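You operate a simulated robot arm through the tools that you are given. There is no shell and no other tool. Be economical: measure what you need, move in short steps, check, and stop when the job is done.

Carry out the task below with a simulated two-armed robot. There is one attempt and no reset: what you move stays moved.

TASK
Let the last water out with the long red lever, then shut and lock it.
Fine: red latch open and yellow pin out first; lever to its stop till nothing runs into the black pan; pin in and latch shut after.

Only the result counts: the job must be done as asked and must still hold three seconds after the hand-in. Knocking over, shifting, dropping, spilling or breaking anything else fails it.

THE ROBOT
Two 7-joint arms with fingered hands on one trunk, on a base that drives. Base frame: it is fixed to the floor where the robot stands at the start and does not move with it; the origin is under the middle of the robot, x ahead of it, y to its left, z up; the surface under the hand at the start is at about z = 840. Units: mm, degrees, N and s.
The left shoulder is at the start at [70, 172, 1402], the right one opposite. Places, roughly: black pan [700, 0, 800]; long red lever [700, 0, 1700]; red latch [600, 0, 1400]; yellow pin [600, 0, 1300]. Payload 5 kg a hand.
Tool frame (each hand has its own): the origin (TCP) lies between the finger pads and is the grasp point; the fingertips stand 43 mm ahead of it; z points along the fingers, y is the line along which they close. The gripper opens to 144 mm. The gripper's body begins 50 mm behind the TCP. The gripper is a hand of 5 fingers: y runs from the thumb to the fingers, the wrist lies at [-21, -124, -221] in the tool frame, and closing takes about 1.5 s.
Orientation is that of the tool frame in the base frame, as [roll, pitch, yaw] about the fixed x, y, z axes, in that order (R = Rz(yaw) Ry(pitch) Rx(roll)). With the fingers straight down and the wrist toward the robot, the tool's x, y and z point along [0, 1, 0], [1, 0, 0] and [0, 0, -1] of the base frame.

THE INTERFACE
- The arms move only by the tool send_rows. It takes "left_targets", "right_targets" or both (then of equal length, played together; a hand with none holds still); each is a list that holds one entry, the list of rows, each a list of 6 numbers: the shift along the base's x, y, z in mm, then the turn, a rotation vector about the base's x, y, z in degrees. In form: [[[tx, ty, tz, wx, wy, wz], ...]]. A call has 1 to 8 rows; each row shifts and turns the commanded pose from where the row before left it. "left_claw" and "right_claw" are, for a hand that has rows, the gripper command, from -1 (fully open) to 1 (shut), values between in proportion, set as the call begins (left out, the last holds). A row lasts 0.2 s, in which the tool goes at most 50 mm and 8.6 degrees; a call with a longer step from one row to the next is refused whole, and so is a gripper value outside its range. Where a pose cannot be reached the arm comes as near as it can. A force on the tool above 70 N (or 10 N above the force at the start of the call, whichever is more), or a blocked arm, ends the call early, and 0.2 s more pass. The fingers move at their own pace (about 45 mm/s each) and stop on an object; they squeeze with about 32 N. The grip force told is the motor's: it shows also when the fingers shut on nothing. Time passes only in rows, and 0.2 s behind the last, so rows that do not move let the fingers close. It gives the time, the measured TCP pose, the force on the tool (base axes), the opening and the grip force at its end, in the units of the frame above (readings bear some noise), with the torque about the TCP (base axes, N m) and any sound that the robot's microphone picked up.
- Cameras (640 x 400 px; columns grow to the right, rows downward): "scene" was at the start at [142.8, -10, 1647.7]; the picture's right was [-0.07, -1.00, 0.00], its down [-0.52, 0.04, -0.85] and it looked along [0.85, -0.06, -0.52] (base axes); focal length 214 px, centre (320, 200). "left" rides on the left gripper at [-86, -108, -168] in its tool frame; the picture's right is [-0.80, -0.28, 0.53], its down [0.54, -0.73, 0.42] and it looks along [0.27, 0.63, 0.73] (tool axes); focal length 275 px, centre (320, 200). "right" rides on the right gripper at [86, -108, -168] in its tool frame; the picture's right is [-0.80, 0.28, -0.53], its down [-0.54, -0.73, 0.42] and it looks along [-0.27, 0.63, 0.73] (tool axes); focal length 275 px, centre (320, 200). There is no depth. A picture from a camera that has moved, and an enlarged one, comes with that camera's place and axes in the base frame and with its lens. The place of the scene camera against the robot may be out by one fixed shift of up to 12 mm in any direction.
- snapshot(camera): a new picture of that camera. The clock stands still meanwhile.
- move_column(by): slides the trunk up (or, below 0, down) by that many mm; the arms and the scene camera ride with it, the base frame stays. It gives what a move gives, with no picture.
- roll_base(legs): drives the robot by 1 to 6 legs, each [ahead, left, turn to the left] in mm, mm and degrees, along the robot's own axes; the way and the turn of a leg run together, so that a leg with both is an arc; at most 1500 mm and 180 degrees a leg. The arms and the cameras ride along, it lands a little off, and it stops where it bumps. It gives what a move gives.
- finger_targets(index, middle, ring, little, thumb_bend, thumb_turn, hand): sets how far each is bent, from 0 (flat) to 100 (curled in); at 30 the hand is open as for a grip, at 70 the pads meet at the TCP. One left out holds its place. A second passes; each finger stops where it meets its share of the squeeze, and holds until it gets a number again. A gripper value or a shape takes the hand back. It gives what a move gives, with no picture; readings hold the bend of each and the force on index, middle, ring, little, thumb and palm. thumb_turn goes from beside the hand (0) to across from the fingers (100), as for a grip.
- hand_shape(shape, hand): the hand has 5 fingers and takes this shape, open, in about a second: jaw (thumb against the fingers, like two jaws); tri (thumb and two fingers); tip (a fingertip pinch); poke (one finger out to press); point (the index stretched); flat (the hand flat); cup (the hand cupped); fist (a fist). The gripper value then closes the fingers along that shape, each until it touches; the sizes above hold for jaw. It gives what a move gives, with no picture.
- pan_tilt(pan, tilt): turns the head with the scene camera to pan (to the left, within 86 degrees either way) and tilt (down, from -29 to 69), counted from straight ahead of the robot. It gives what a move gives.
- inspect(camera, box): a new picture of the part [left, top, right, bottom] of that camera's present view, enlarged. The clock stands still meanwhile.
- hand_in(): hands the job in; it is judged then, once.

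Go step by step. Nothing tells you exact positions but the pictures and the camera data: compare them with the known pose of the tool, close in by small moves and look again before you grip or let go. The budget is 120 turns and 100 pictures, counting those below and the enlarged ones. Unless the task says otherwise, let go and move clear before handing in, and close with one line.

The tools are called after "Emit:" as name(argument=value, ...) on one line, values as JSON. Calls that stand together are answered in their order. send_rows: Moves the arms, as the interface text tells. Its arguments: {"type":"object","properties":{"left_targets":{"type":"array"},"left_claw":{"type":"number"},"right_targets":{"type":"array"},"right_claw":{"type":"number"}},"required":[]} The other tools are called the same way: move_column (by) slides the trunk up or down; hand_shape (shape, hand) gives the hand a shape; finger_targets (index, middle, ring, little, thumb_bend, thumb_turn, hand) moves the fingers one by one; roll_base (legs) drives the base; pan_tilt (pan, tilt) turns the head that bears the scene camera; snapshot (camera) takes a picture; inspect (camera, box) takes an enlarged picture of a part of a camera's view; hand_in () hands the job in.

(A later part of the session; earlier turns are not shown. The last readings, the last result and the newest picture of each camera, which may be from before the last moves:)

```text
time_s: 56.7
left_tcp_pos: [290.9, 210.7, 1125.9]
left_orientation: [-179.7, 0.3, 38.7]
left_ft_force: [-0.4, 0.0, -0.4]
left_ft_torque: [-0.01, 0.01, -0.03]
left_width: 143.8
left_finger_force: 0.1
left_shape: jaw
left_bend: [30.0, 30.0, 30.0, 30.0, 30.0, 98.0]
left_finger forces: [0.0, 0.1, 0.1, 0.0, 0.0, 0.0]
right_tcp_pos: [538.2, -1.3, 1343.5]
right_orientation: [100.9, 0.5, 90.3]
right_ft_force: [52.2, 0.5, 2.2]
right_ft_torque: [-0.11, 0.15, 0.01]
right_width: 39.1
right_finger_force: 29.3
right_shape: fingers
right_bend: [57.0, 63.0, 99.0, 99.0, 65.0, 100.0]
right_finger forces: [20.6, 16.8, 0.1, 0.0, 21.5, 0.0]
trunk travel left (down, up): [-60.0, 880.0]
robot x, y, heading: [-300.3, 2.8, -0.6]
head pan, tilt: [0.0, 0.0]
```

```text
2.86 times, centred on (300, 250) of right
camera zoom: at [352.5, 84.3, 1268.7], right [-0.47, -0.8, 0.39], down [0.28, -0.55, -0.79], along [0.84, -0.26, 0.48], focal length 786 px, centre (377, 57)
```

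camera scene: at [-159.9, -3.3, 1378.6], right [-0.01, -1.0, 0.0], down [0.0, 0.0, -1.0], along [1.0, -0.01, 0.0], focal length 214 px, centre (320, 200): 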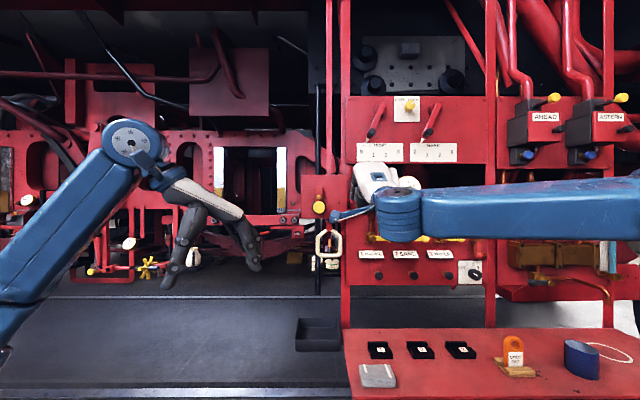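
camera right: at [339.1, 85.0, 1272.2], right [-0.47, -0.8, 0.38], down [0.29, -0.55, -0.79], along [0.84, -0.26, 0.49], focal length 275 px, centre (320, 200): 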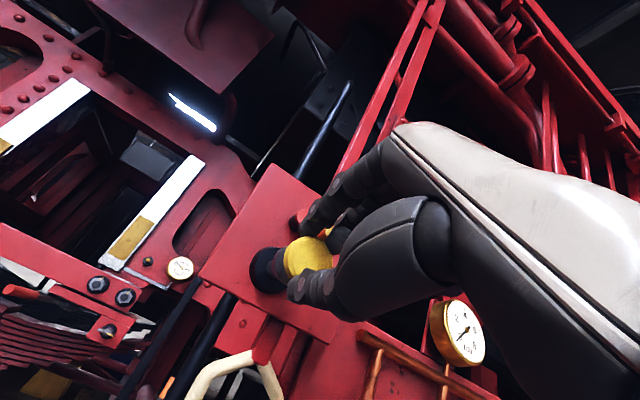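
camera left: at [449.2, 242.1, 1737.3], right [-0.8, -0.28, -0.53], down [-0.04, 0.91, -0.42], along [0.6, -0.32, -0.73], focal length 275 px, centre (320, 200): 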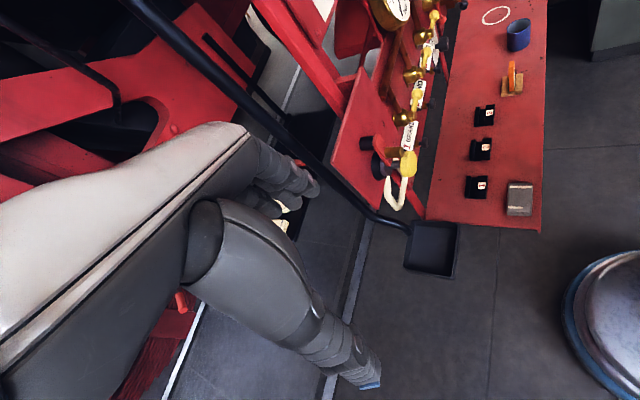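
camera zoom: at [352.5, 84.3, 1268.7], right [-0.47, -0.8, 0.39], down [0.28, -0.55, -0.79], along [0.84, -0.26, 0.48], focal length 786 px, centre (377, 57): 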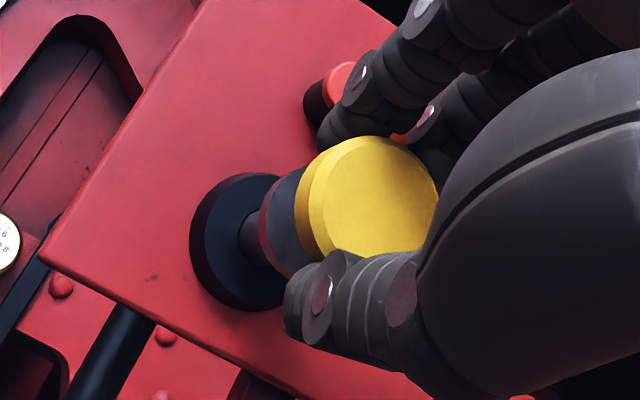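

With 52 N the pin doesn't move, so it is captive and fully drawn. I'll release it, back away, and look at the lever.

Emit:
finger_targets(hand="right", index=45, middle=45, thumb_bend=42)

Emit:
send_rows(right_targets=[[[-20, 0, 0, 0, 0, 0], [-25, 0, 0, 0, 0, 0], [-25, -10, 0, 0, 0, 0], [0, -30, -20, 0, 0, 0], [0, -40, -20, 0, 0, 0], [0, -40, -20, 0, 0, 0], [0, -40, -20, 0, 0, 0], [0, -40, -20, 0, 0, 0]]])

Emit:
snapshot(camera="scene")

Emit:
inspect(camera="scene", box=[280, 130, 380, 250])

```text
time_s: 57.7
left_tcp_pos: [284.0, 209.0, 1128.7]
left_orientation: [-179.9, 0.2, 38.8]
left_ft_force: [-0.4, 0.8, 0.3]
left_ft_torque: [-0.01, 0.02, 0.0]
left_width: 143.9
left_finger_force: 0.0
left_shape: jaw
left_bend: [30.0, 30.0, 30.0, 30.0, 30.0, 98.0]
left_finger forces: [0.1, 0.0, 0.0, 0.0, 0.1, 0.1]
right_tcp_pos: [528.5, -0.0, 1349.2]
right_orientation: [100.4, 0.5, 90.3]
right_ft_force: [0.5, -0.4, -0.2]
right_ft_torque: [-0.02, -0.02, 0.01]
right_width: 101.1
right_finger_force: 0.1
right_shape: fingers
right_bend: [45.0, 45.0, 99.0, 99.0, 42.0, 99.0]
right_finger forces: [0.0, 0.0, 0.1, 0.0, 0.0, 0.0]
trunk travel left (down, up): [-60.0, 880.0]
robot x, y, heading: [-304.3, 4.4, -0.6]
head pan, tilt: [0.0, 0.0]
```

```text
time_s: 59.5
left_tcp_pos: [280.9, 208.8, 1129.5]
left_orientation: [-180.0, 0.0, 38.7]
left_ft_force: [-0.6, -1.2, 1.2]
left_ft_torque: [0.08, -0.01, 0.0]
left_width: 143.7
left_finger_force: 0.1
left_shape: jaw
left_bend: [30.0, 30.0, 30.0, 30.0, 30.0, 98.0]
left_finger forces: [0.0, 0.0, 0.0, 0.0, 0.1, 0.0]
right_tcp_pos: [420.8, -134.1, 1297.4]
right_orientation: [101.9, -0.2, 88.9]
right_ft_force: [0.3, -0.5, 0.3]
right_ft_torque: [0.01, 0.02, 0.07]
right_width: 101.7
right_finger_force: 0.1
right_shape: fingers
right_bend: [45.0, 45.0, 99.0, 99.0, 42.0, 99.0]
right_finger forces: [0.0, 0.1, 0.0, 0.0, 0.0, 0.0]
right hand out of reach, approached as far as the arm can: row 6, 7, 8
trunk travel left (down, up): [-60.0, 880.0]
robot x, y, heading: [-303.3, -3.5, -0.4]
head pan, tilt: [0.0, 0.0]
```

```text
47 pictures are left
camera scene: at [-160.6, -4.1, 1258.8], right [-0.01, -1.0, 0.0], down [0.0, 0.0, -1.0], along [1.0, -0.01, 0.0], focal length 214 px, centre (320, 200)
```

scene: 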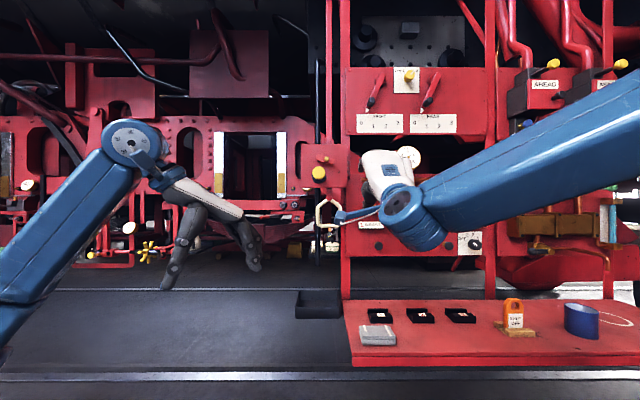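

```text
3.33 times, centred on (330, 190) of scene
camera zoom: at [-160.6, -4.1, 1258.8], right [-0.01, -1.0, 0.0], down [0.0, 0.0, -1.0], along [1.0, -0.01, 0.0], focal length 715 px, centre (287, 233)
```

zoom: 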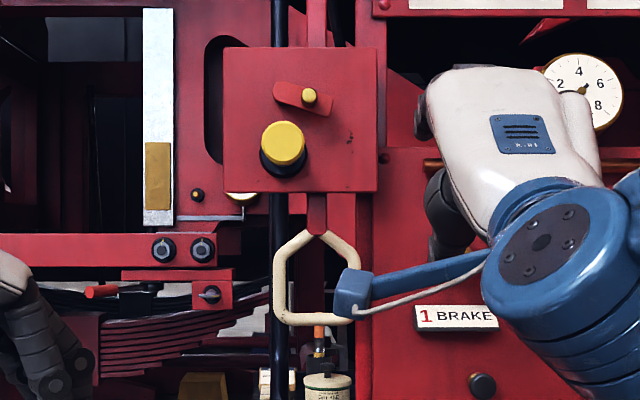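

The pin stands fully out and the latch is clear of it. The lever's loop is centred near [688,-44,1210]. I'll move the right hand aside, and bring up the left hand in "poke" to hook the loop.

Emit:
hand_shape(hand="left", shape="poke")

Emit:
send_rows(right_targets=[[[0, -15, 0, 0, 8, 0], [0, -20, 0, 0, 8, 0], [0, -30, 0, 0, 8, 0], [0, -35, 0, 0, 8, 0], [0, -35, 0, 0, 0, 0], [0, -35, 0, 0, 0, 0], [0, 0, 0, 0, 0, 0], [0, 0, 0, 0, 0, 0]]], left_targets=[[[20, 0, 10, 0, 0, 8.5], [20, 0, 10, 0, 0, 8.5], [20, 0, 10, 0, 0, 8.5], [20, 0, 10, 0, 0, 8.5], [20, 0, 10, 0, 0, 8.5], [20, 0, 10, 0, 0, 8.5], [20, 0, 10, 0, 0, 0], [20, 0, 10, 0, 0, 0]]])

Emit:
send_rows(left_targets=[[[10, -10, 10, 0, -8.5, 0], [10, -10, 10, 0, -8.5, 0], [10, -10, 10, 0, -8.5, 0], [10, -10, 0, 0, -8.5, 0], [10, -10, 0, 0, -8.5, 0], [10, -10, 0, 0, -8.5, 0], [0, 0, 0, 0, -8.5, 0], [0, 0, 0, 0, -5.5, 0]]])

Emit:
snapshot(camera="scene")

```text
time_s: 60.4
left_tcp_pos: [283.4, 208.6, 1128.8]
left_orientation: [180.0, 0.0, 38.6]
left_ft_force: [-0.4, 0.4, 0.3]
left_ft_torque: [-0.01, 0.03, -0.02]
left_width: 0.0
left_finger_force: 0.0
left_shape: poke
left_bend: [70.0, 70.0, 99.0, 99.0, 100.0, 100.0]
left_finger forces: [0.0, 0.0, 0.0, 0.0, 0.0, 0.0]
right_tcp_pos: [421.4, -133.1, 1297.6]
right_orientation: [102.0, -0.1, 88.7]
right_ft_force: [0.5, -0.2, -0.1]
right_ft_torque: [-0.02, -0.05, -0.01]
right_width: 101.7
right_finger_force: 0.2
right_shape: fingers
right_bend: [45.0, 45.0, 99.0, 99.0, 42.0, 99.0]
right_finger forces: [0.0, 0.0, 0.0, 0.0, 0.0, 0.0]
trunk travel left (down, up): [-60.0, 880.0]
robot x, y, heading: [-300.6, 2.1, -0.3]
head pan, tilt: [0.0, 0.0]
```

```text
time_s: 62.2
left_tcp_pos: [445.0, 208.9, 1208.6]
left_orientation: [-179.8, 0.0, 89.7]
left_ft_force: [1.5, -0.7, 0.0]
left_ft_torque: [0.03, 0.02, -0.01]
left_width: 0.0
left_finger_force: 0.0
left_shape: poke
left_bend: [70.0, 70.0, 99.0, 99.0, 100.0, 100.0]
left_finger forces: [0.1, 0.0, 0.1, 0.1, 0.0, 0.1]
right_tcp_pos: [424.3, -304.9, 1298.0]
right_orientation: [132.4, 0.2, 90.5]
right_ft_force: [-0.1, -0.1, -0.3]
right_ft_torque: [-0.01, -0.01, 0.05]
right_width: 101.9
right_finger_force: 0.0
right_shape: fingers
right_bend: [45.0, 45.0, 99.0, 99.0, 42.0, 99.0]
right_finger forces: [0.0, 0.0, 0.0, 0.0, 0.1, 0.1]
trunk travel left (down, up): [-60.0, 880.0]
robot x, y, heading: [-301.4, -0.2, -0.2]
head pan, tilt: [0.0, 0.0]
```

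```text
time_s: 64.0
left_tcp_pos: [504.6, 150.4, 1238.2]
left_orientation: [115.0, -0.3, 89.8]
left_ft_force: [-0.2, -0.3, -0.5]
left_ft_torque: [0.0, -0.02, 0.0]
left_width: 0.0
left_finger_force: 0.1
left_shape: poke
left_bend: [70.0, 70.0, 99.0, 99.0, 100.0, 100.0]
left_finger forces: [0.0, 0.1, 0.0, 0.0, 0.0, 0.0]
right_tcp_pos: [423.2, -303.4, 1298.3]
right_orientation: [132.4, 0.3, 90.6]
right_ft_force: [0.6, -0.1, -0.1]
right_ft_torque: [-0.01, 0.0, -0.04]
right_width: 101.8
right_finger_force: 0.1
right_shape: fingers
right_bend: [45.0, 45.0, 99.0, 99.0, 42.0, 99.0]
right_finger forces: [0.0, 0.0, 0.1, 0.0, 0.0, 0.1]
trunk travel left (down, up): [-60.0, 880.0]
robot x, y, heading: [-304.9, -1.3, 0.0]
head pan, tilt: [0.0, 0.0]
```

```text
45 pictures are left
camera scene: at [-159.0, -3.5, 1258.6], right [-0.01, -1.0, 0.0], down [0.0, 0.0, -1.0], along [1.0, -0.01, 0.0], focal length 214 px, centre (320, 200)
```

scene: 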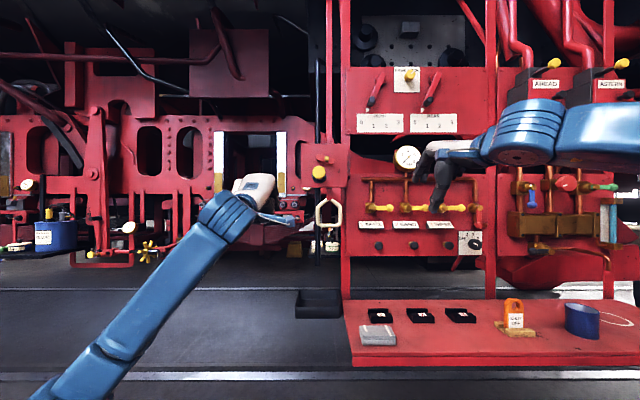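

The left hand is in a good pose. I'll bring it in front of the loop and look.

Emit:
send_rows(left_targets=[[[15, -40, -2, 0, 0, 0], [15, -40, -2, 0, 0, 0], [15, -40, -2, 0, 0, 0], [15, -40, -2, 0, 0, 0], [15, -30, -2, 0, 0, 0], [20, 0, -2, 0, 0, 0], [0, 0, 0, 0, 0, 0]]])

Emit:
snapshot(camera="left")

Emit:
inspect(camera="scene", box=[270, 140, 390, 260])

```text
time_s: 65.6
left_tcp_pos: [596.5, -39.7, 1228.4]
left_orientation: [115.0, -0.4, 90.0]
left_ft_force: [0.3, -0.3, 0.4]
left_ft_torque: [0.01, 0.04, 0.01]
left_width: 0.1
left_finger_force: 0.1
left_shape: poke
left_bend: [70.0, 70.0, 99.0, 99.0, 100.0, 100.0]
left_finger forces: [0.0, 0.0, 0.1, 0.1, 0.0, 0.0]
right_tcp_pos: [423.1, -302.9, 1298.5]
right_orientation: [132.4, 0.2, 90.6]
right_ft_force: [-1.3, 0.1, 0.1]
right_ft_torque: [-0.01, -0.01, 0.01]
right_width: 101.5
right_finger_force: 0.0
right_shape: fingers
right_bend: [45.0, 45.0, 99.0, 99.0, 42.0, 99.0]
right_finger forces: [0.0, 0.0, 0.0, 0.1, 0.1, 0.0]
trunk travel left (down, up): [-60.0, 880.0]
robot x, y, heading: [-300.4, 0.1, -0.5]
head pan, tilt: [0.0, 0.0]
```

```text
44 pictures are left
camera left: at [399.0, -125.7, 1200.8], right [0.36, -0.79, -0.49], down [0.08, 0.55, -0.83], along [0.93, 0.26, 0.26], focal length 275 px, centre (320, 200)
```

left: 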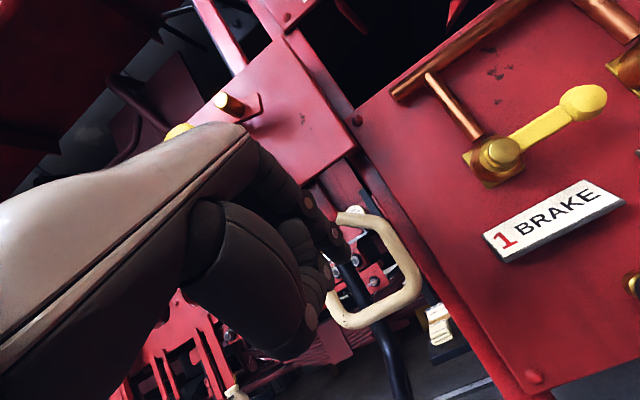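

```text
3.33 times, centred on (330, 200) of scene
camera zoom: at [-159.8, -3.7, 1258.7], right [-0.01, -1.0, 0.0], down [0.0, 0.0, -1.0], along [1.0, -0.01, 0.0], focal length 715 px, centre (287, 200)
```

zoom: 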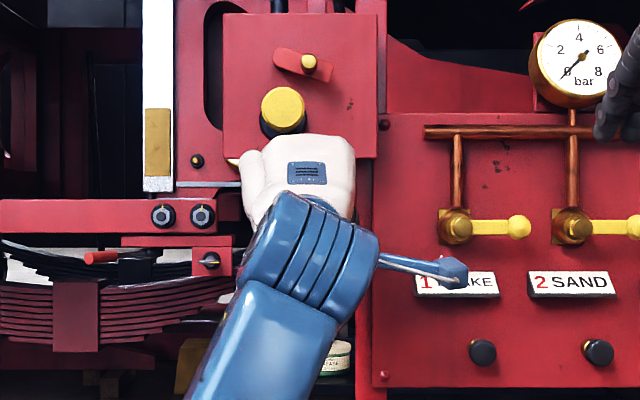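

The loop spans about y −80 to 0 and z 1158 to 1250. I'll insert the two fingertips into it.

Emit:
send_rows(left_targets=[[[10, 1, -10, 0, 0, 0], [15, 1, -8, 0, 0, 0], [15, 1, -2, 0, 0, 0], [15, 0, 0, 0, 0, 0], [15, 0, 0, 0, 0, 0], [0, 0, 0, 0, 0, 0]]])

Emit:
inspect(camera="left", box=[260, 150, 500, 350])

```text
time_s: 67.0
left_tcp_pos: [666.4, -38.7, 1206.5]
left_orientation: [115.1, -0.3, 89.8]
left_ft_force: [-11.8, -2.7, -3.6]
left_ft_torque: [0.01, -0.27, 0.14]
left_width: 0.1
left_finger_force: 0.0
left_shape: poke
left_bend: [70.0, 70.0, 99.0, 99.0, 100.0, 100.0]
left_finger forces: [0.0, 11.8, 0.1, 0.1, 0.0, 0.1]
right_tcp_pos: [422.4, -303.8, 1299.5]
right_orientation: [132.3, 0.3, 90.5]
right_ft_force: [-0.1, -0.2, 0.7]
right_ft_torque: [0.0, 0.04, 0.01]
right_width: 101.5
right_finger_force: 0.1
right_shape: fingers
right_bend: [45.0, 45.0, 99.0, 99.0, 42.0, 99.0]
right_finger forces: [0.0, 0.0, 0.0, 0.1, 0.0, 0.0]
trunk travel left (down, up): [-60.0, 880.0]
robot x, y, heading: [-303.9, 1.0, -0.2]
head pan, tilt: [0.0, 0.0]
```

```text
2.00 times, centred on (380, 250) of left
camera zoom: at [467.9, -123.8, 1179.6], right [0.36, -0.8, -0.49], down [0.08, 0.55, -0.83], along [0.93, 0.26, 0.26], focal length 551 px, centre (200, 100)
```

zoom: 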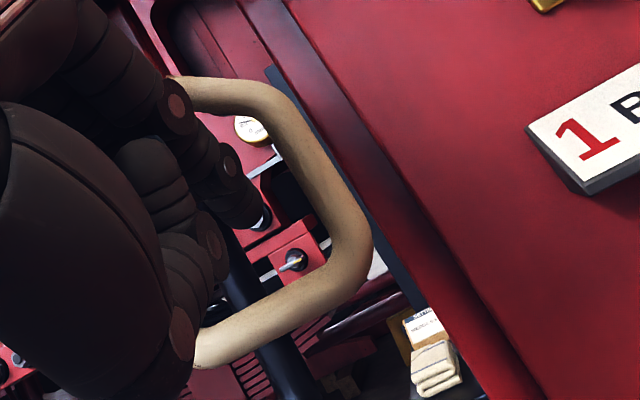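

A finger is touching something in front of it, so I'll back off 5 mm and gently pull left.

Emit:
send_rows(left_targets=[[[-5, 0, 0, 0, 0, 0], [0, 6, 0, 0, 0, 0], [0, 6, 0, 0, 0, 0], [0, 6, 0, 0, 0, 0], [0, 0, 0, 0, 0, 0]]])

Emit:
snapshot(camera="left")

```text
time_s: 68.2
left_tcp_pos: [661.9, -20.8, 1208.3]
left_orientation: [115.1, -0.3, 89.8]
left_ft_force: [-9.0, -6.7, -2.3]
left_ft_torque: [0.12, -0.15, -0.01]
left_width: 0.0
left_finger_force: 0.1
left_shape: poke
left_bend: [70.0, 70.0, 99.0, 99.0, 100.0, 100.0]
left_finger forces: [0.0, 10.3, 0.1, 0.1, 0.0, 0.1]
right_tcp_pos: [422.7, -304.9, 1299.0]
right_orientation: [132.3, 0.2, 90.6]
right_ft_force: [0.0, 0.5, -0.5]
right_ft_torque: [-0.02, 0.0, 0.01]
right_width: 101.7
right_finger_force: 0.1
right_shape: fingers
right_bend: [45.0, 45.0, 99.0, 99.0, 42.0, 99.0]
right_finger forces: [0.0, 0.0, 0.0, 0.0, 0.1, 0.0]
trunk travel left (down, up): [-60.0, 880.0]
robot x, y, heading: [-305.7, 1.0, -0.3]
head pan, tilt: [0.0, 0.0]
```

```text
41 pictures are left
camera left: at [464.2, -106.0, 1179.4], right [0.36, -0.79, -0.49], down [0.08, 0.55, -0.83], along [0.93, 0.26, 0.26], focal length 275 px, centre (320, 200)
```

left: 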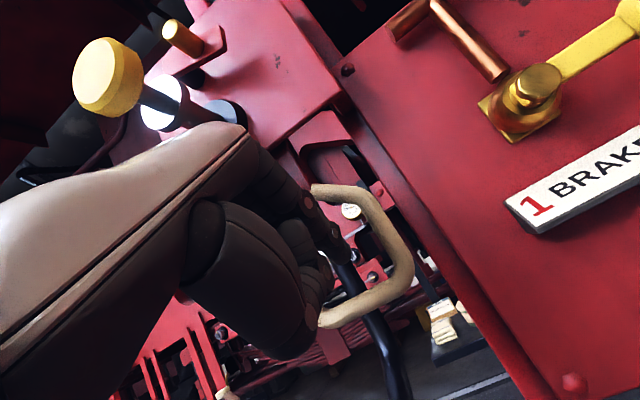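

The loop is moving left with the hand at only about 7 N, so left is the right direction. I'll continue.

Emit:
send_rows(left_targets=[[[0, 8, 0, 0, 0, 0], [0, 8, 0, 0, 0, 0], [0, 8, 0, 0, 0, 0], [0, 8, 0, 0, 0, 0], [0, 8, 0, 0, 0, 0], [0, 0, 0, 0, 0, 0]]])

Emit:
snapshot(camera="left")

Emit:
inspect(camera="scene", box=[240, 0, 400, 240])

```text
time_s: 69.6
left_tcp_pos: [663.1, 20.5, 1207.0]
left_orientation: [114.9, -0.3, 90.0]
left_ft_force: [-9.0, -5.4, -2.4]
left_ft_torque: [0.15, -0.2, 0.03]
left_width: 0.0
left_finger_force: 0.0
left_shape: poke
left_bend: [70.0, 70.0, 99.0, 99.0, 100.0, 100.0]
left_finger forces: [0.0, 10.4, 0.2, 0.0, 0.0, 0.0]
right_tcp_pos: [422.9, -302.6, 1299.3]
right_orientation: [132.3, 0.2, 90.6]
right_ft_force: [0.3, -0.6, -0.1]
right_ft_torque: [0.0, 0.0, 0.01]
right_width: 101.7
right_finger_force: 0.1
right_shape: fingers
right_bend: [45.0, 45.0, 99.0, 99.0, 42.0, 99.0]
right_finger forces: [0.0, 0.0, 0.0, 0.0, 0.0, 0.0]
trunk travel left (down, up): [-60.0, 880.0]
robot x, y, heading: [-303.0, 1.1, -0.2]
head pan, tilt: [0.0, 0.0]
```

```text
40 pictures are left
camera left: at [464.6, -65.5, 1179.9], right [0.36, -0.79, -0.49], down [0.08, 0.55, -0.83], along [0.93, 0.26, 0.26], focal length 275 px, centre (320, 200)
```

left: 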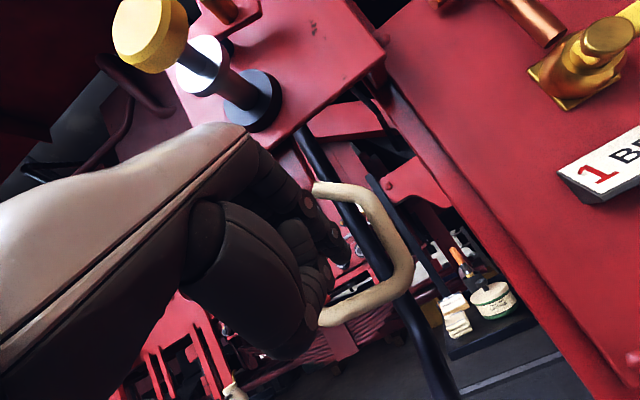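

```text
1.67 times, centred on (320, 120) of scene
camera zoom: at [-160.3, -4.3, 1258.7], right [-0.01, -1.0, 0.0], down [0.0, 0.0, -1.0], along [1.0, -0.01, 0.0], focal length 358 px, centre (320, 333)
```

zoom: 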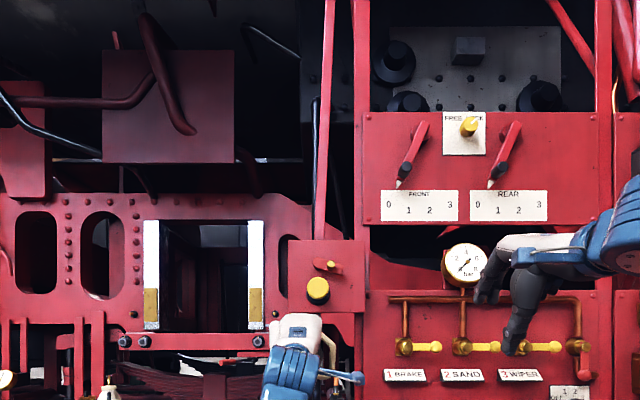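

The lever is visibly swinging left. I'll go on towards its stop, watching the force.

Emit:
send_rows(left_targets=[[[0, 12, 0, 0, 0, 0], [0, 12, 1, 0, 0, 0], [0, 12, 1, 0, 0, 0], [0, 12, 1, 0, 0, 0], [0, 12, 1, 0, 0, 0], [0, 12, 2, 0, 0, 0], [0, 12, 2, 0, 0, 0], [0, 0, 0, 0, 0, 0]]])

Emit:
snapshot(camera="scene")

```text
time_s: 71.4
left_tcp_pos: [662.0, 103.8, 1214.0]
left_orientation: [115.0, -0.3, 89.8]
left_ft_force: [-10.5, -6.4, -3.9]
left_ft_torque: [0.15, -0.21, -0.04]
left_width: 0.0
left_finger_force: 0.1
left_shape: poke
left_bend: [70.0, 70.0, 99.0, 99.0, 100.0, 100.0]
left_finger forces: [0.0, 12.5, 0.0, 0.1, 0.0, 0.0]
right_tcp_pos: [421.9, -305.4, 1299.6]
right_orientation: [132.3, 0.2, 90.7]
right_ft_force: [-0.5, -0.2, 0.0]
right_ft_torque: [-0.02, -0.02, 0.01]
right_width: 101.3
right_finger_force: 0.0
right_shape: fingers
right_bend: [45.0, 45.0, 99.0, 99.0, 42.0, 99.0]
right_finger forces: [0.0, 0.1, 0.0, 0.0, 0.1, 0.0]
trunk travel left (down, up): [-60.0, 880.0]
robot x, y, heading: [-303.4, 5.3, -0.2]
head pan, tilt: [0.0, 0.0]
```

```text
38 pictures are left
camera scene: at [-160.4, -4.4, 1258.7], right [-0.01, -1.0, 0.0], down [0.0, 0.0, -1.0], along [1.0, -0.01, 0.0], focal length 214 px, centre (320, 200)
```

scene: 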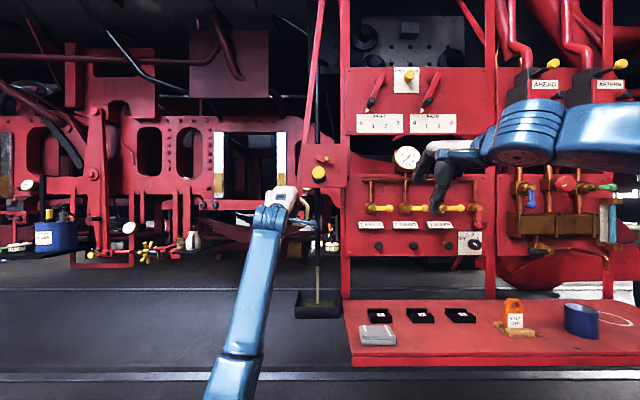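

Water is now running from the pipe into the pan. I'll keep going to the lever's stop.

Emit:
send_rows(left_targets=[[[0, 12, 2, 0, 0, 0], [0, 12, 2, 0, 0, 0], [0, 12, 2, 0, 0, 0], [0, 12, 2, 0, 0, 0], [0, 12, 2, 0, 0, 0], [0, 12, 2, 0, 0, 0], [0, 12, 2, 0, 0, 0], [0, 0, 0, 0, 0, 0]]])

Emit:
snapshot(camera="left")

```text
time_s: 73.0
left_tcp_pos: [663.0, 157.4, 1227.9]
left_orientation: [115.3, -0.4, 87.8]
left_ft_force: [-10.2, -27.6, -6.2]
left_ft_torque: [0.02, 0.09, -0.53]
left_width: 0.0
left_finger_force: 0.1
left_shape: poke
left_bend: [70.0, 70.0, 99.0, 99.0, 100.0, 100.0]
left_finger forces: [0.0, 29.0, 0.0, 0.0, 0.0, 0.0]
right_tcp_pos: [419.8, -311.2, 1299.3]
right_orientation: [132.2, 0.3, 90.1]
right_ft_force: [-0.1, 1.7, 0.2]
right_ft_torque: [-0.14, 0.02, -0.17]
right_width: 101.7
right_finger_force: 0.0
right_shape: fingers
right_bend: [45.0, 45.0, 99.0, 99.0, 42.0, 99.0]
right_finger forces: [0.1, 0.1, 0.0, 0.1, 0.0, 0.0]
trunk travel left (down, up): [-60.0, 880.0]
robot x, y, heading: [-301.4, 3.1, -0.9]
head pan, tilt: [0.0, 0.0]
stopped in row 7 (left hand): the force on the tool passed its limit at 74 N (the readings are from after the stop); the commanded pose is now the measured one
```

```text
37 pictures are left
camera left: at [462.1, 78.9, 1200.0], right [0.33, -0.81, -0.49], down [0.09, 0.54, -0.83], along [0.94, 0.23, 0.26], focal length 275 px, centre (320, 200)
```

left: 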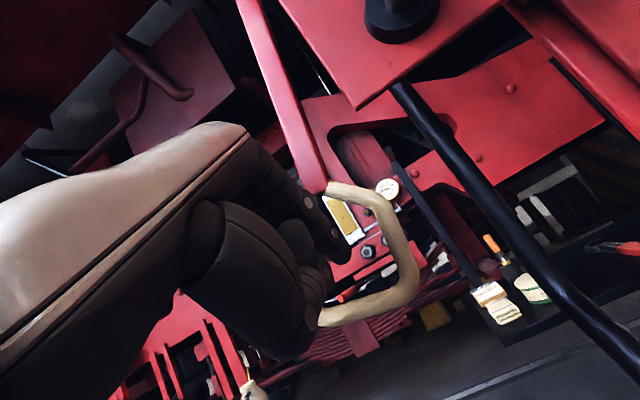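

The lever is at its stop. I'll hold it there and wait until the water stops running.

Emit:
send_rows(left_targets=[[[0, 0, 0, 0, 0, 0], [0, 0, 0, 0, 0, 0], [0, 0, 0, 0, 0, 0], [0, 0, 0, 0, 0, 0], [0, 0, 0, 0, 0, 0], [0, 0, 0, 0, 0, 0], [0, 0, 0, 0, 0, 0], [0, 0, 0, 0, 0, 0]]])

Emit:
inspect(camera="scene", box=[260, 140, 380, 340])

```text
time_s: 74.8
left_tcp_pos: [663.4, 156.9, 1226.9]
left_orientation: [115.2, -0.6, 88.1]
left_ft_force: [-13.5, -40.7, -8.6]
left_ft_torque: [0.0, 0.13, -0.71]
left_width: 0.0
left_finger_force: 0.0
left_shape: poke
left_bend: [70.0, 70.0, 99.0, 99.0, 100.0, 100.0]
left_finger forces: [0.1, 41.8, 0.0, 0.1, 0.0, 0.1]
right_tcp_pos: [420.9, -316.2, 1298.0]
right_orientation: [132.3, 0.0, 90.1]
right_ft_force: [-0.7, 0.4, -0.2]
right_ft_torque: [0.01, -0.01, 0.02]
right_width: 101.7
right_finger_force: 0.0
right_shape: fingers
right_bend: [45.0, 45.0, 99.0, 99.0, 42.0, 99.0]
right_finger forces: [0.0, 0.1, 0.0, 0.0, 0.1, 0.1]
trunk travel left (down, up): [-60.0, 880.0]
robot x, y, heading: [-302.9, 0.4, -0.7]
head pan, tilt: [0.0, 0.0]
```

```text
2.00 times, centred on (320, 240) of scene
camera zoom: at [-160.3, -10.8, 1258.6], right [-0.01, -1.0, 0.0], down [0.0, 0.0, -1.0], along [1.0, -0.01, 0.0], focal length 429 px, centre (320, 120)
```

zoom: 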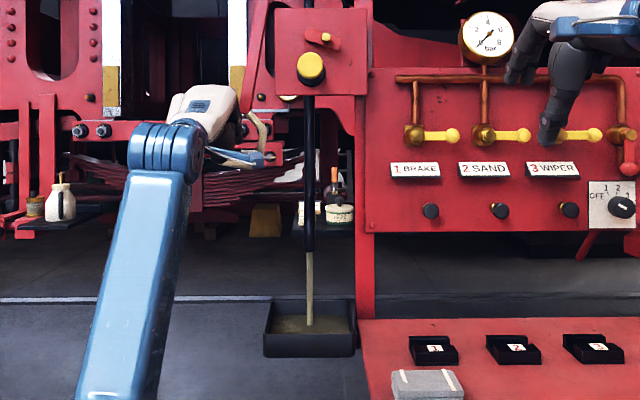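

Water is still running into the pan, so I'll ease the press on the stop slightly and keep waiting.

Emit:
send_rows(left_targets=[[[0, -3, 0, 0, 0, 0], [0, 0, 0, 0, 0, 0], [0, 0, 0, 0, 0, 0], [0, 0, 0, 0, 0, 0], [0, 0, 0, 0, 0, 0], [0, 0, 0, 0, 0, 0], [0, 0, 0, 0, 0, 0], [0, 0, 0, 0, 0, 0]]])

Emit:
send_rows(left_targets=[[[0, 0, 0, 0, 0, 0], [0, 0, 0, 0, 0, 0], [0, 0, 0, 0, 0, 0], [0, 0, 0, 0, 0, 0], [0, 0, 0, 0, 0, 0], [0, 0, 0, 0, 0, 0], [0, 0, 0, 0, 0, 0], [0, 0, 0, 0, 0, 0]]])

Emit:
send_rows(left_targets=[[[0, 0, 0, 0, 0, 0], [0, 0, 0, 0, 0, 0], [0, 0, 0, 0, 0, 0], [0, 0, 0, 0, 0, 0], [0, 0, 0, 0, 0, 0], [0, 0, 0, 0, 0, 0], [0, 0, 0, 0, 0, 0], [0, 0, 0, 0, 0, 0]]])

Emit:
inspect(camera="scene", box=[260, 140, 380, 340])

```text
time_s: 76.6
left_tcp_pos: [663.0, 157.5, 1226.9]
left_orientation: [115.2, -0.6, 88.3]
left_ft_force: [-12.6, -36.0, -8.7]
left_ft_torque: [-0.03, 0.1, -0.62]
left_width: 0.1
left_finger_force: 0.0
left_shape: poke
left_bend: [70.0, 70.0, 99.0, 99.0, 100.0, 100.0]
left_finger forces: [0.0, 36.8, 0.1, 0.0, 0.0, 0.1]
right_tcp_pos: [420.6, -313.9, 1297.6]
right_orientation: [132.3, 0.0, 90.2]
right_ft_force: [1.2, 0.0, -0.8]
right_ft_torque: [0.04, 0.01, 0.02]
right_width: 101.7
right_finger_force: 0.0
right_shape: fingers
right_bend: [45.0, 45.0, 99.0, 99.0, 42.0, 99.0]
right_finger forces: [0.0, 0.0, 0.0, 0.0, 0.0, 0.1]
trunk travel left (down, up): [-60.0, 880.0]
robot x, y, heading: [-302.1, -0.8, -0.8]
head pan, tilt: [0.0, 0.0]
```

```text
time_s: 78.4
left_tcp_pos: [663.0, 157.4, 1226.9]
left_orientation: [115.2, -0.6, 88.3]
left_ft_force: [-12.9, -35.3, -8.6]
left_ft_torque: [-0.03, 0.12, -0.59]
left_width: 0.1
left_finger_force: 0.0
left_shape: poke
left_bend: [70.0, 70.0, 99.0, 99.0, 100.0, 100.0]
left_finger forces: [0.1, 36.6, 0.0, 0.1, 0.0, 0.1]
right_tcp_pos: [420.9, -315.2, 1298.8]
right_orientation: [132.3, 0.0, 90.1]
right_ft_force: [0.0, 0.1, 0.5]
right_ft_torque: [0.02, -0.05, -0.02]
right_width: 101.5
right_finger_force: 0.1
right_shape: fingers
right_bend: [45.0, 45.0, 99.0, 99.0, 42.0, 99.0]
right_finger forces: [0.1, 0.1, 0.0, 0.0, 0.1, 0.0]
trunk travel left (down, up): [-60.0, 880.0]
robot x, y, heading: [-303.0, -2.6, -0.8]
head pan, tilt: [0.0, 0.0]
```

```text
time_s: 80.2
left_tcp_pos: [663.2, 158.3, 1227.3]
left_orientation: [115.1, -0.6, 88.4]
left_ft_force: [-13.7, -36.4, -7.5]
left_ft_torque: [-0.04, 0.13, -0.62]
left_width: 0.1
left_finger_force: 0.1
left_shape: poke
left_bend: [70.0, 70.0, 99.0, 99.0, 100.0, 100.0]
left_finger forces: [0.0, 36.7, 0.1, 0.0, 0.0, 0.0]
right_tcp_pos: [420.2, -314.5, 1295.2]
right_orientation: [132.4, 0.0, 90.1]
right_ft_force: [0.2, -0.2, -0.5]
right_ft_torque: [-0.02, -0.01, -0.01]
right_width: 101.5
right_finger_force: 0.1
right_shape: fingers
right_bend: [45.0, 45.0, 99.0, 99.0, 42.0, 99.0]
right_finger forces: [0.0, 0.0, 0.1, 0.0, 0.1, 0.0]
trunk travel left (down, up): [-60.0, 880.0]
robot x, y, heading: [-305.4, 1.5, -0.9]
head pan, tilt: [0.0, 0.0]
```

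```text
2.00 times, centred on (320, 240) of scene
camera zoom: at [-160.4, -10.0, 1258.7], right [-0.01, -1.0, 0.0], down [0.0, 0.0, -1.0], along [1.0, -0.01, 0.0], focal length 429 px, centre (320, 120)
```

zoom: 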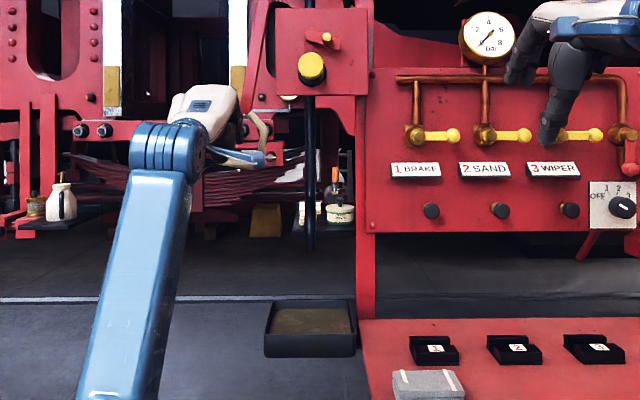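

The flow has stopped. I'll wait a moment longer, then push the lever back to the right.

Emit:
send_rows(left_targets=[[[0, -3, 0, 0, 0, 0], [0, 0, 0, 0, 0, 0], [0, 0, 0, 0, 0, 0], [0, 0, 0, 0, 0, 0], [0, 0, 0, 0, 0, 0], [0, 0, 0, 0, 0, 0], [0, 0, 0, 0, 0, 0], [0, 0, 0, 0, 0, 0]]])

Emit:
inspect(camera="scene", box=[290, 220, 350, 340])

Emit:
send_rows(left_targets=[[[0, -12, -2, 0, 0, 0], [0, -12, -2, 0, 0, 0], [0, -12, -2, 0, 0, 0], [0, -12, -2, 0, 0, 0], [0, -12, -2, 0, 0, 0], [0, -12, -2, 0, 0, 0], [0, -12, -2, 0, 0, 0], [0, 0, 0, 0, 0, 0]]])

Emit:
snapshot(camera="left")

```text
time_s: 82.0
left_tcp_pos: [663.3, 157.6, 1227.9]
left_orientation: [115.1, -0.5, 88.5]
left_ft_force: [-13.2, -25.2, -4.9]
left_ft_torque: [0.01, 0.09, -0.34]
left_width: 0.1
left_finger_force: 0.1
left_shape: poke
left_bend: [70.0, 70.0, 99.0, 99.0, 100.0, 100.0]
left_finger forces: [0.0, 28.4, 0.1, 0.0, 0.1, 0.0]
right_tcp_pos: [420.4, -312.0, 1297.6]
right_orientation: [132.3, 0.1, 90.2]
right_ft_force: [0.4, 0.0, 0.1]
right_ft_torque: [0.0, 0.01, -0.01]
right_width: 101.8
right_finger_force: 0.1
right_shape: fingers
right_bend: [45.0, 45.0, 99.0, 99.0, 42.0, 99.0]
right_finger forces: [0.1, 0.0, 0.0, 0.0, 0.1, 0.0]
trunk travel left (down, up): [-60.0, 880.0]
robot x, y, heading: [-302.8, 1.3, -0.9]
head pan, tilt: [0.0, 0.0]
```

```text
3.33 times, centred on (320, 280) of scene
camera zoom: at [-160.7, -8.8, 1258.7], right [-0.01, -1.0, 0.0], down [0.0, 0.0, -1.0], along [1.0, -0.01, 0.0], focal length 715 px, centre (320, -67)
```

zoom: 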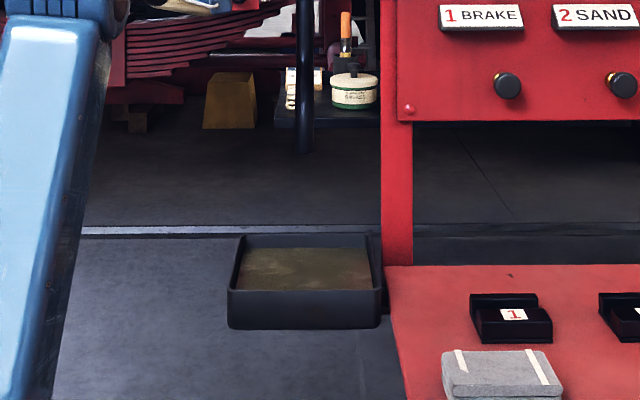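

```text
time_s: 83.8
left_tcp_pos: [663.6, 79.0, 1212.4]
left_orientation: [115.3, -0.3, 88.3]
left_ft_force: [0.8, 3.4, 2.3]
left_ft_torque: [0.03, -0.06, 0.08]
left_width: 0.2
left_finger_force: 0.1
left_shape: poke
left_bend: [70.0, 70.0, 99.0, 99.0, 100.0, 100.0]
left_finger forces: [3.1, 0.0, 0.1, 0.0, 0.0, 0.1]
right_tcp_pos: [421.9, -308.0, 1299.1]
right_orientation: [132.4, 0.3, 90.2]
right_ft_force: [-0.6, -0.3, -0.3]
right_ft_torque: [0.0, 0.03, -0.01]
right_width: 101.9
right_finger_force: 0.0
right_shape: fingers
right_bend: [45.0, 45.0, 99.0, 99.0, 42.0, 99.0]
right_finger forces: [0.1, 0.1, 0.1, 0.0, 0.0, 0.0]
trunk travel left (down, up): [-60.0, 880.0]
robot x, y, heading: [-298.5, 0.2, -0.6]
head pan, tilt: [0.0, 0.0]
```

```text
33 pictures are left
camera left: at [464.2, -2.7, 1184.8], right [0.34, -0.8, -0.49], down [0.09, 0.54, -0.83], along [0.94, 0.24, 0.26], focal length 275 px, centre (320, 200)
```

left: 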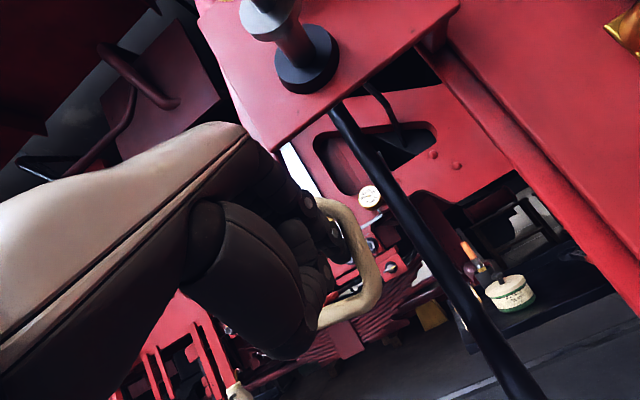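

The index is now pushing the right bar. I'll continue to the closed stop.

Emit:
send_rows(left_targets=[[[2, -13, -1, 0, 0, 0], [0, -13, -1, 0, 0, 0], [0, -13, -1, 0, 0, 0], [0, -13, -1, 0, 0, 0], [0, -13, -1, 0, 0, 0], [0, -13, -1, 0, 0, 0], [0, -13, 0, 0, 0, 0], [0, 0, 0, 0, 0, 0]]])

Emit:
send_rows(left_targets=[[[0, -8, 0, 0, 0, 0], [0, -8, 0, 0, 0, 0], [0, -7, 0, 0, 0, 0], [0, -6, 0, 0, 0, 0], [0, -5, 0, 0, 0, 0], [0, -5, 0, 0, 0, 0], [0, 0, 0, 0, 0, 0]]])

Emit:
snapshot(camera="left")

Emit:
inspect(camera="scene", box=[240, 0, 400, 240])

```text
time_s: 85.6
left_tcp_pos: [665.9, -14.9, 1206.0]
left_orientation: [115.3, -0.3, 88.3]
left_ft_force: [0.0, 3.1, 1.5]
left_ft_torque: [0.02, -0.03, 0.09]
left_width: 0.0
left_finger_force: 0.0
left_shape: poke
left_bend: [70.0, 70.0, 99.0, 99.0, 100.0, 100.0]
left_finger forces: [4.1, 0.1, 0.1, 0.1, 0.1, 0.1]
right_tcp_pos: [421.1, -308.6, 1299.2]
right_orientation: [132.3, 0.2, 90.3]
right_ft_force: [0.2, 0.8, -0.2]
right_ft_torque: [0.0, -0.01, 0.0]
right_width: 102.1
right_finger_force: 0.1
right_shape: fingers
right_bend: [45.0, 45.0, 99.0, 99.0, 42.0, 99.0]
right_finger forces: [0.0, 0.0, 0.1, 0.1, 0.0, 0.0]
trunk travel left (down, up): [-60.0, 880.0]
robot x, y, heading: [-305.2, 0.4, -0.8]
head pan, tilt: [0.0, 0.0]
```

```text
time_s: 87.2
left_tcp_pos: [666.6, -51.6, 1207.8]
left_orientation: [115.2, -0.3, 88.6]
left_ft_force: [-3.6, 6.0, -1.8]
left_ft_torque: [-0.01, -0.02, 0.11]
left_width: 0.0
left_finger_force: 0.1
left_shape: poke
left_bend: [70.0, 70.0, 99.0, 99.0, 100.0, 100.0]
left_finger forces: [5.2, 2.5, 0.0, 0.0, 0.0, 0.1]
right_tcp_pos: [421.6, -308.6, 1298.0]
right_orientation: [132.4, 0.2, 90.2]
right_ft_force: [0.7, 1.4, -0.5]
right_ft_torque: [-0.03, 0.0, -0.01]
right_width: 101.8
right_finger_force: 0.2
right_shape: fingers
right_bend: [45.0, 45.0, 99.0, 99.0, 42.0, 99.0]
right_finger forces: [0.0, 0.0, 0.0, 0.1, 0.1, 0.0]
trunk travel left (down, up): [-60.0, 880.0]
robot x, y, heading: [-299.8, -1.8, -0.8]
head pan, tilt: [0.0, 0.0]
```

```text
32 pictures are left
camera left: at [466.5, -133.2, 1179.2], right [0.34, -0.8, -0.49], down [0.09, 0.54, -0.83], along [0.94, 0.24, 0.26], focal length 275 px, centre (320, 200)
```

left: 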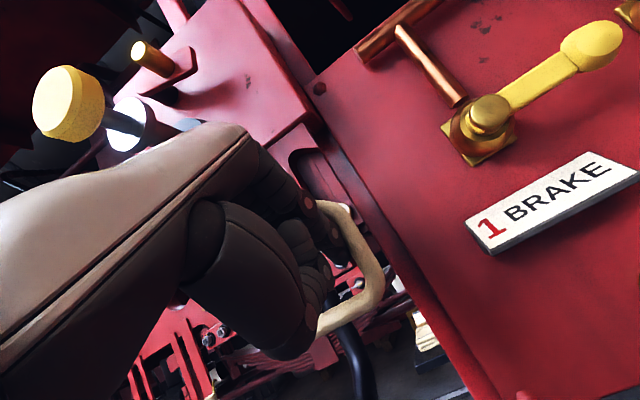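

```text
1.67 times, centred on (320, 120) of scene
camera zoom: at [-159.9, -4.7, 1258.6], right [-0.01, -1.0, 0.0], down [0.0, 0.0, -1.0], along [1.0, -0.01, 0.0], focal length 358 px, centre (320, 333)
```

zoom: 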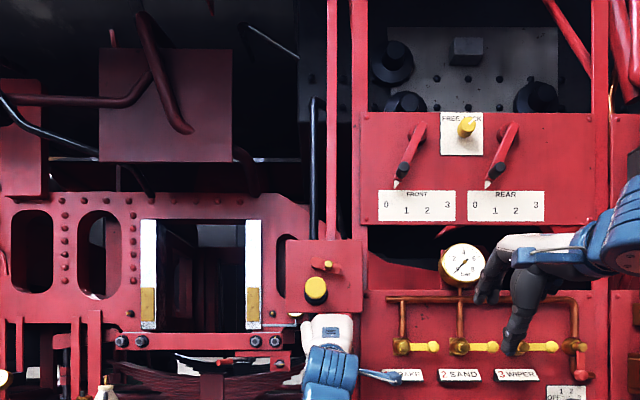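

The lever looks nearly vertical. I'll push a little more to feel the closed stop.

Emit:
send_rows(left_targets=[[[0, -4, 0, 0, 0, 0], [0, -4, 0, 0, 0, 0], [0, -4, 0, 0, 0, 0], [0, 0, 0, 0, 0, 0]]])

```text
time_s: 88.2
left_tcp_pos: [665.4, -56.5, 1206.4]
left_orientation: [115.2, -0.2, 88.8]
left_ft_force: [-7.8, 26.9, -4.5]
left_ft_torque: [0.21, -0.04, 0.63]
left_width: 0.0
left_finger_force: 0.1
left_shape: poke
left_bend: [70.0, 70.0, 99.0, 99.0, 100.0, 100.0]
left_finger forces: [26.2, 4.0, 0.1, 0.0, 0.1, 0.0]
right_tcp_pos: [420.8, -303.2, 1299.7]
right_orientation: [132.3, 0.4, 90.3]
right_ft_force: [-0.8, 0.3, 0.4]
right_ft_torque: [0.01, 0.02, 0.0]
right_width: 101.7
right_finger_force: 0.1
right_shape: fingers
right_bend: [45.0, 45.0, 99.0, 99.0, 42.0, 99.0]
right_finger forces: [0.0, 0.0, 0.1, 0.0, 0.0, 0.1]
trunk travel left (down, up): [-60.0, 880.0]
robot x, y, heading: [-302.9, 1.9, -0.4]
head pan, tilt: [0.0, 0.0]
```

The lever is firmly at its closed stop. I'll unload and withdraw the left hand straight back and away.

Emit:
send_rows(left_targets=[[[0, 8, 0, 0, 0, 0], [0, 8, 0, 0, 0, 0], [-15, 0, 0, 0, 0, 0], [-25, 0, 5, 0, 0, 0], [-30, 0, 5, 0, 0, 0], [-30, 30, 0, 0, 0, 0], [-30, 40, 0, 0, 0, 0], [-10, 45, 0, 0, 0, 0]]])

Emit:
send_rows(left_targets=[[[-10, 45, 0, 0, 0, 0], [-10, 45, 0, 0, 0, 0], [-10, 45, 0, 0, 0, 0], [0, 0, 0, 0, 0, 0]]])

Emit:
inspect(camera="scene", box=[280, 130, 380, 250])

```text
time_s: 90.0
left_tcp_pos: [526.4, 67.6, 1216.5]
left_orientation: [115.4, -0.3, 88.4]
left_ft_force: [-0.3, 0.9, 0.3]
left_ft_torque: [-0.04, -0.03, -0.07]
left_width: 0.2
left_finger_force: 0.1
left_shape: poke
left_bend: [70.0, 70.0, 99.0, 99.0, 100.0, 100.0]
left_finger forces: [0.1, 0.1, 0.0, 0.0, 0.1, 0.1]
right_tcp_pos: [422.2, -306.6, 1298.3]
right_orientation: [132.4, 0.4, 90.1]
right_ft_force: [1.0, 1.3, -0.6]
right_ft_torque: [-0.04, 0.02, -0.04]
right_width: 101.8
right_finger_force: 0.0
right_shape: fingers
right_bend: [45.0, 45.0, 99.0, 99.0, 42.0, 99.0]
right_finger forces: [0.0, 0.1, 0.0, 0.1, 0.0, 0.1]
trunk travel left (down, up): [-60.0, 880.0]
robot x, y, heading: [-301.8, 3.9, -0.6]
head pan, tilt: [0.0, 0.0]
```

```text
time_s: 91.0
left_tcp_pos: [496.5, 199.7, 1218.1]
left_orientation: [115.2, -0.4, 88.5]
left_ft_force: [-0.2, 0.2, -0.3]
left_ft_torque: [0.0, 0.06, 0.04]
left_width: 0.0
left_finger_force: 0.2
left_shape: poke
left_bend: [70.0, 70.0, 99.0, 99.0, 100.0, 100.0]
left_finger forces: [0.1, 0.0, 0.1, 0.0, 0.0, 0.1]
right_tcp_pos: [421.1, -311.4, 1297.6]
right_orientation: [132.4, 0.1, 90.4]
right_ft_force: [-0.5, -0.1, 0.2]
right_ft_torque: [0.04, -0.01, 0.04]
right_width: 101.8
right_finger_force: 0.0
right_shape: fingers
right_bend: [45.0, 45.0, 99.0, 99.0, 42.0, 99.0]
right_finger forces: [0.0, 0.1, 0.1, 0.0, 0.0, 0.0]
trunk travel left (down, up): [-60.0, 880.0]
robot x, y, heading: [-301.8, -2.8, -0.7]
head pan, tilt: [0.0, 0.0]
```

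```text
3.33 times, centred on (330, 190) of scene
camera zoom: at [-159.5, -6.6, 1258.6], right [-0.01, -1.0, 0.0], down [0.0, 0.0, -1.0], along [1.0, -0.01, 0.0], focal length 715 px, centre (287, 233)
```

zoom: 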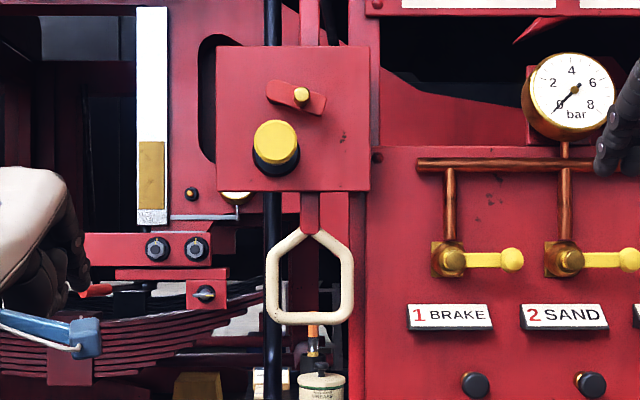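

The loop is back in its home place relative to the plate. Now the right hand in "poke" will push the pin back in.

Emit:
hand_shape(hand="right", shape="poke")

Emit:
send_rows(right_targets=[[[5, 40, 8, 0, 0, 0], [5, 40, 8, 0, 0, 0], [5, 40, 8, 0, 0, 0], [5, 40, 8, 0, 0, 0], [5, 40, 8, 0, 0, 0], [5, 40, 8, 0, 0, 0], [5, 40, 6, 0, 0, 0], [5, 25, 0, 0, 0, 0]]], left_targets=[[[-5, 20, 0, 0, 0, 0], [-5, 20, 0, 0, 0, 0], [-5, 20, 0, 0, 0, 0], [-5, 20, 0, 0, 0, 0], [-5, 20, 0, 0, 0, 0], [-5, 20, 0, 0, 0, 0], [0, 0, 0, 0, 0, 0], [0, 0, 0, 0, 0, 0]]])

Emit:
send_rows(right_targets=[[[0, 0, 0, 0, -8, 0], [0, 0, 0, 0, -8, 0], [0, 0, 0, 0, -8, 0], [0, 0, 0, 0, -7, 0], [0, 0, 0, 0, 0, 0]]])

Emit:
snapshot(camera="right")

```text
time_s: 91.9
left_tcp_pos: [496.9, 202.1, 1218.5]
left_orientation: [115.1, -0.3, 88.5]
left_ft_force: [-0.5, -0.2, 0.2]
left_ft_torque: [0.0, 0.01, -0.02]
left_width: 0.0
left_finger_force: 0.1
left_shape: poke
left_bend: [70.0, 70.0, 99.0, 99.0, 100.0, 100.0]
left_finger forces: [0.0, 0.1, 0.0, 0.0, 0.1, 0.0]
right_tcp_pos: [422.1, -308.6, 1299.4]
right_orientation: [132.4, 0.1, 90.4]
right_ft_force: [-0.5, -0.4, -0.8]
right_ft_torque: [-0.01, 0.01, 0.04]
right_width: 0.0
right_finger_force: 0.0
right_shape: poke
right_bend: [70.0, 70.0, 99.0, 99.0, 100.0, 100.0]
right_finger forces: [0.1, 0.0, 0.0, 0.1, 0.0, 0.0]
trunk travel left (down, up): [-60.0, 880.0]
robot x, y, heading: [-304.1, -0.5, -0.5]
head pan, tilt: [0.0, 0.0]
```

```text
time_s: 93.7
left_tcp_pos: [465.7, 321.5, 1216.5]
left_orientation: [115.2, -0.3, 88.6]
left_ft_force: [-0.3, 1.0, -0.4]
left_ft_torque: [0.0, 0.01, -0.04]
left_width: 0.0
left_finger_force: 0.1
left_shape: poke
left_bend: [70.0, 70.0, 99.0, 99.0, 100.0, 100.0]
left_finger forces: [0.1, 0.0, 0.0, 0.0, 0.0, 0.1]
right_tcp_pos: [461.0, -3.6, 1352.7]
right_orientation: [132.4, 0.3, 90.2]
right_ft_force: [0.0, 0.6, -0.6]
right_ft_torque: [-0.03, -0.01, -0.1]
right_width: 0.1
right_finger_force: 0.1
right_shape: poke
right_bend: [70.0, 70.0, 99.0, 99.0, 100.0, 100.0]
right_finger forces: [0.0, 0.0, 0.0, 0.1, 0.0, 0.1]
trunk travel left (down, up): [-60.0, 880.0]
robot x, y, heading: [-302.2, 0.1, -0.5]
head pan, tilt: [0.0, 0.0]
```

```text
time_s: 94.9
left_tcp_pos: [464.7, 319.8, 1217.6]
left_orientation: [115.3, -0.4, 88.4]
left_ft_force: [0.0, -0.2, -0.6]
left_ft_torque: [-0.03, 0.01, -0.01]
left_width: 0.3
left_finger_force: 0.1
left_shape: poke
left_bend: [70.0, 70.0, 99.0, 99.0, 100.0, 100.0]
left_finger forces: [0.0, 0.0, 0.1, 0.1, 0.1, 0.0]
right_tcp_pos: [461.6, -6.7, 1352.5]
right_orientation: [101.4, 0.3, 89.9]
right_ft_force: [0.8, -1.2, -0.8]
right_ft_torque: [-0.01, -0.04, 0.08]
right_width: 0.0
right_finger_force: 0.1
right_shape: poke
right_bend: [70.0, 70.0, 99.0, 99.0, 100.0, 100.0]
right_finger forces: [0.0, 0.0, 0.1, 0.0, 0.0, 0.0]
trunk travel left (down, up): [-60.0, 880.0]
robot x, y, heading: [-303.8, 0.5, -0.6]
head pan, tilt: [0.0, 0.0]
```

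```text
29 pictures are left
camera right: at [276.7, 80.0, 1278.0], right [-0.47, -0.79, 0.39], down [0.27, -0.55, -0.79], along [0.84, -0.27, 0.47], focal length 275 px, centre (320, 200)
```

right: 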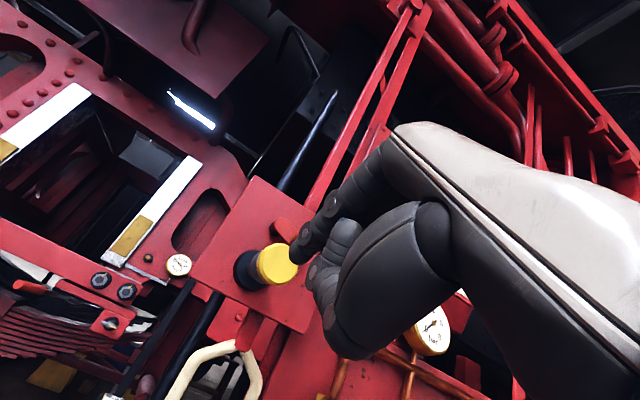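

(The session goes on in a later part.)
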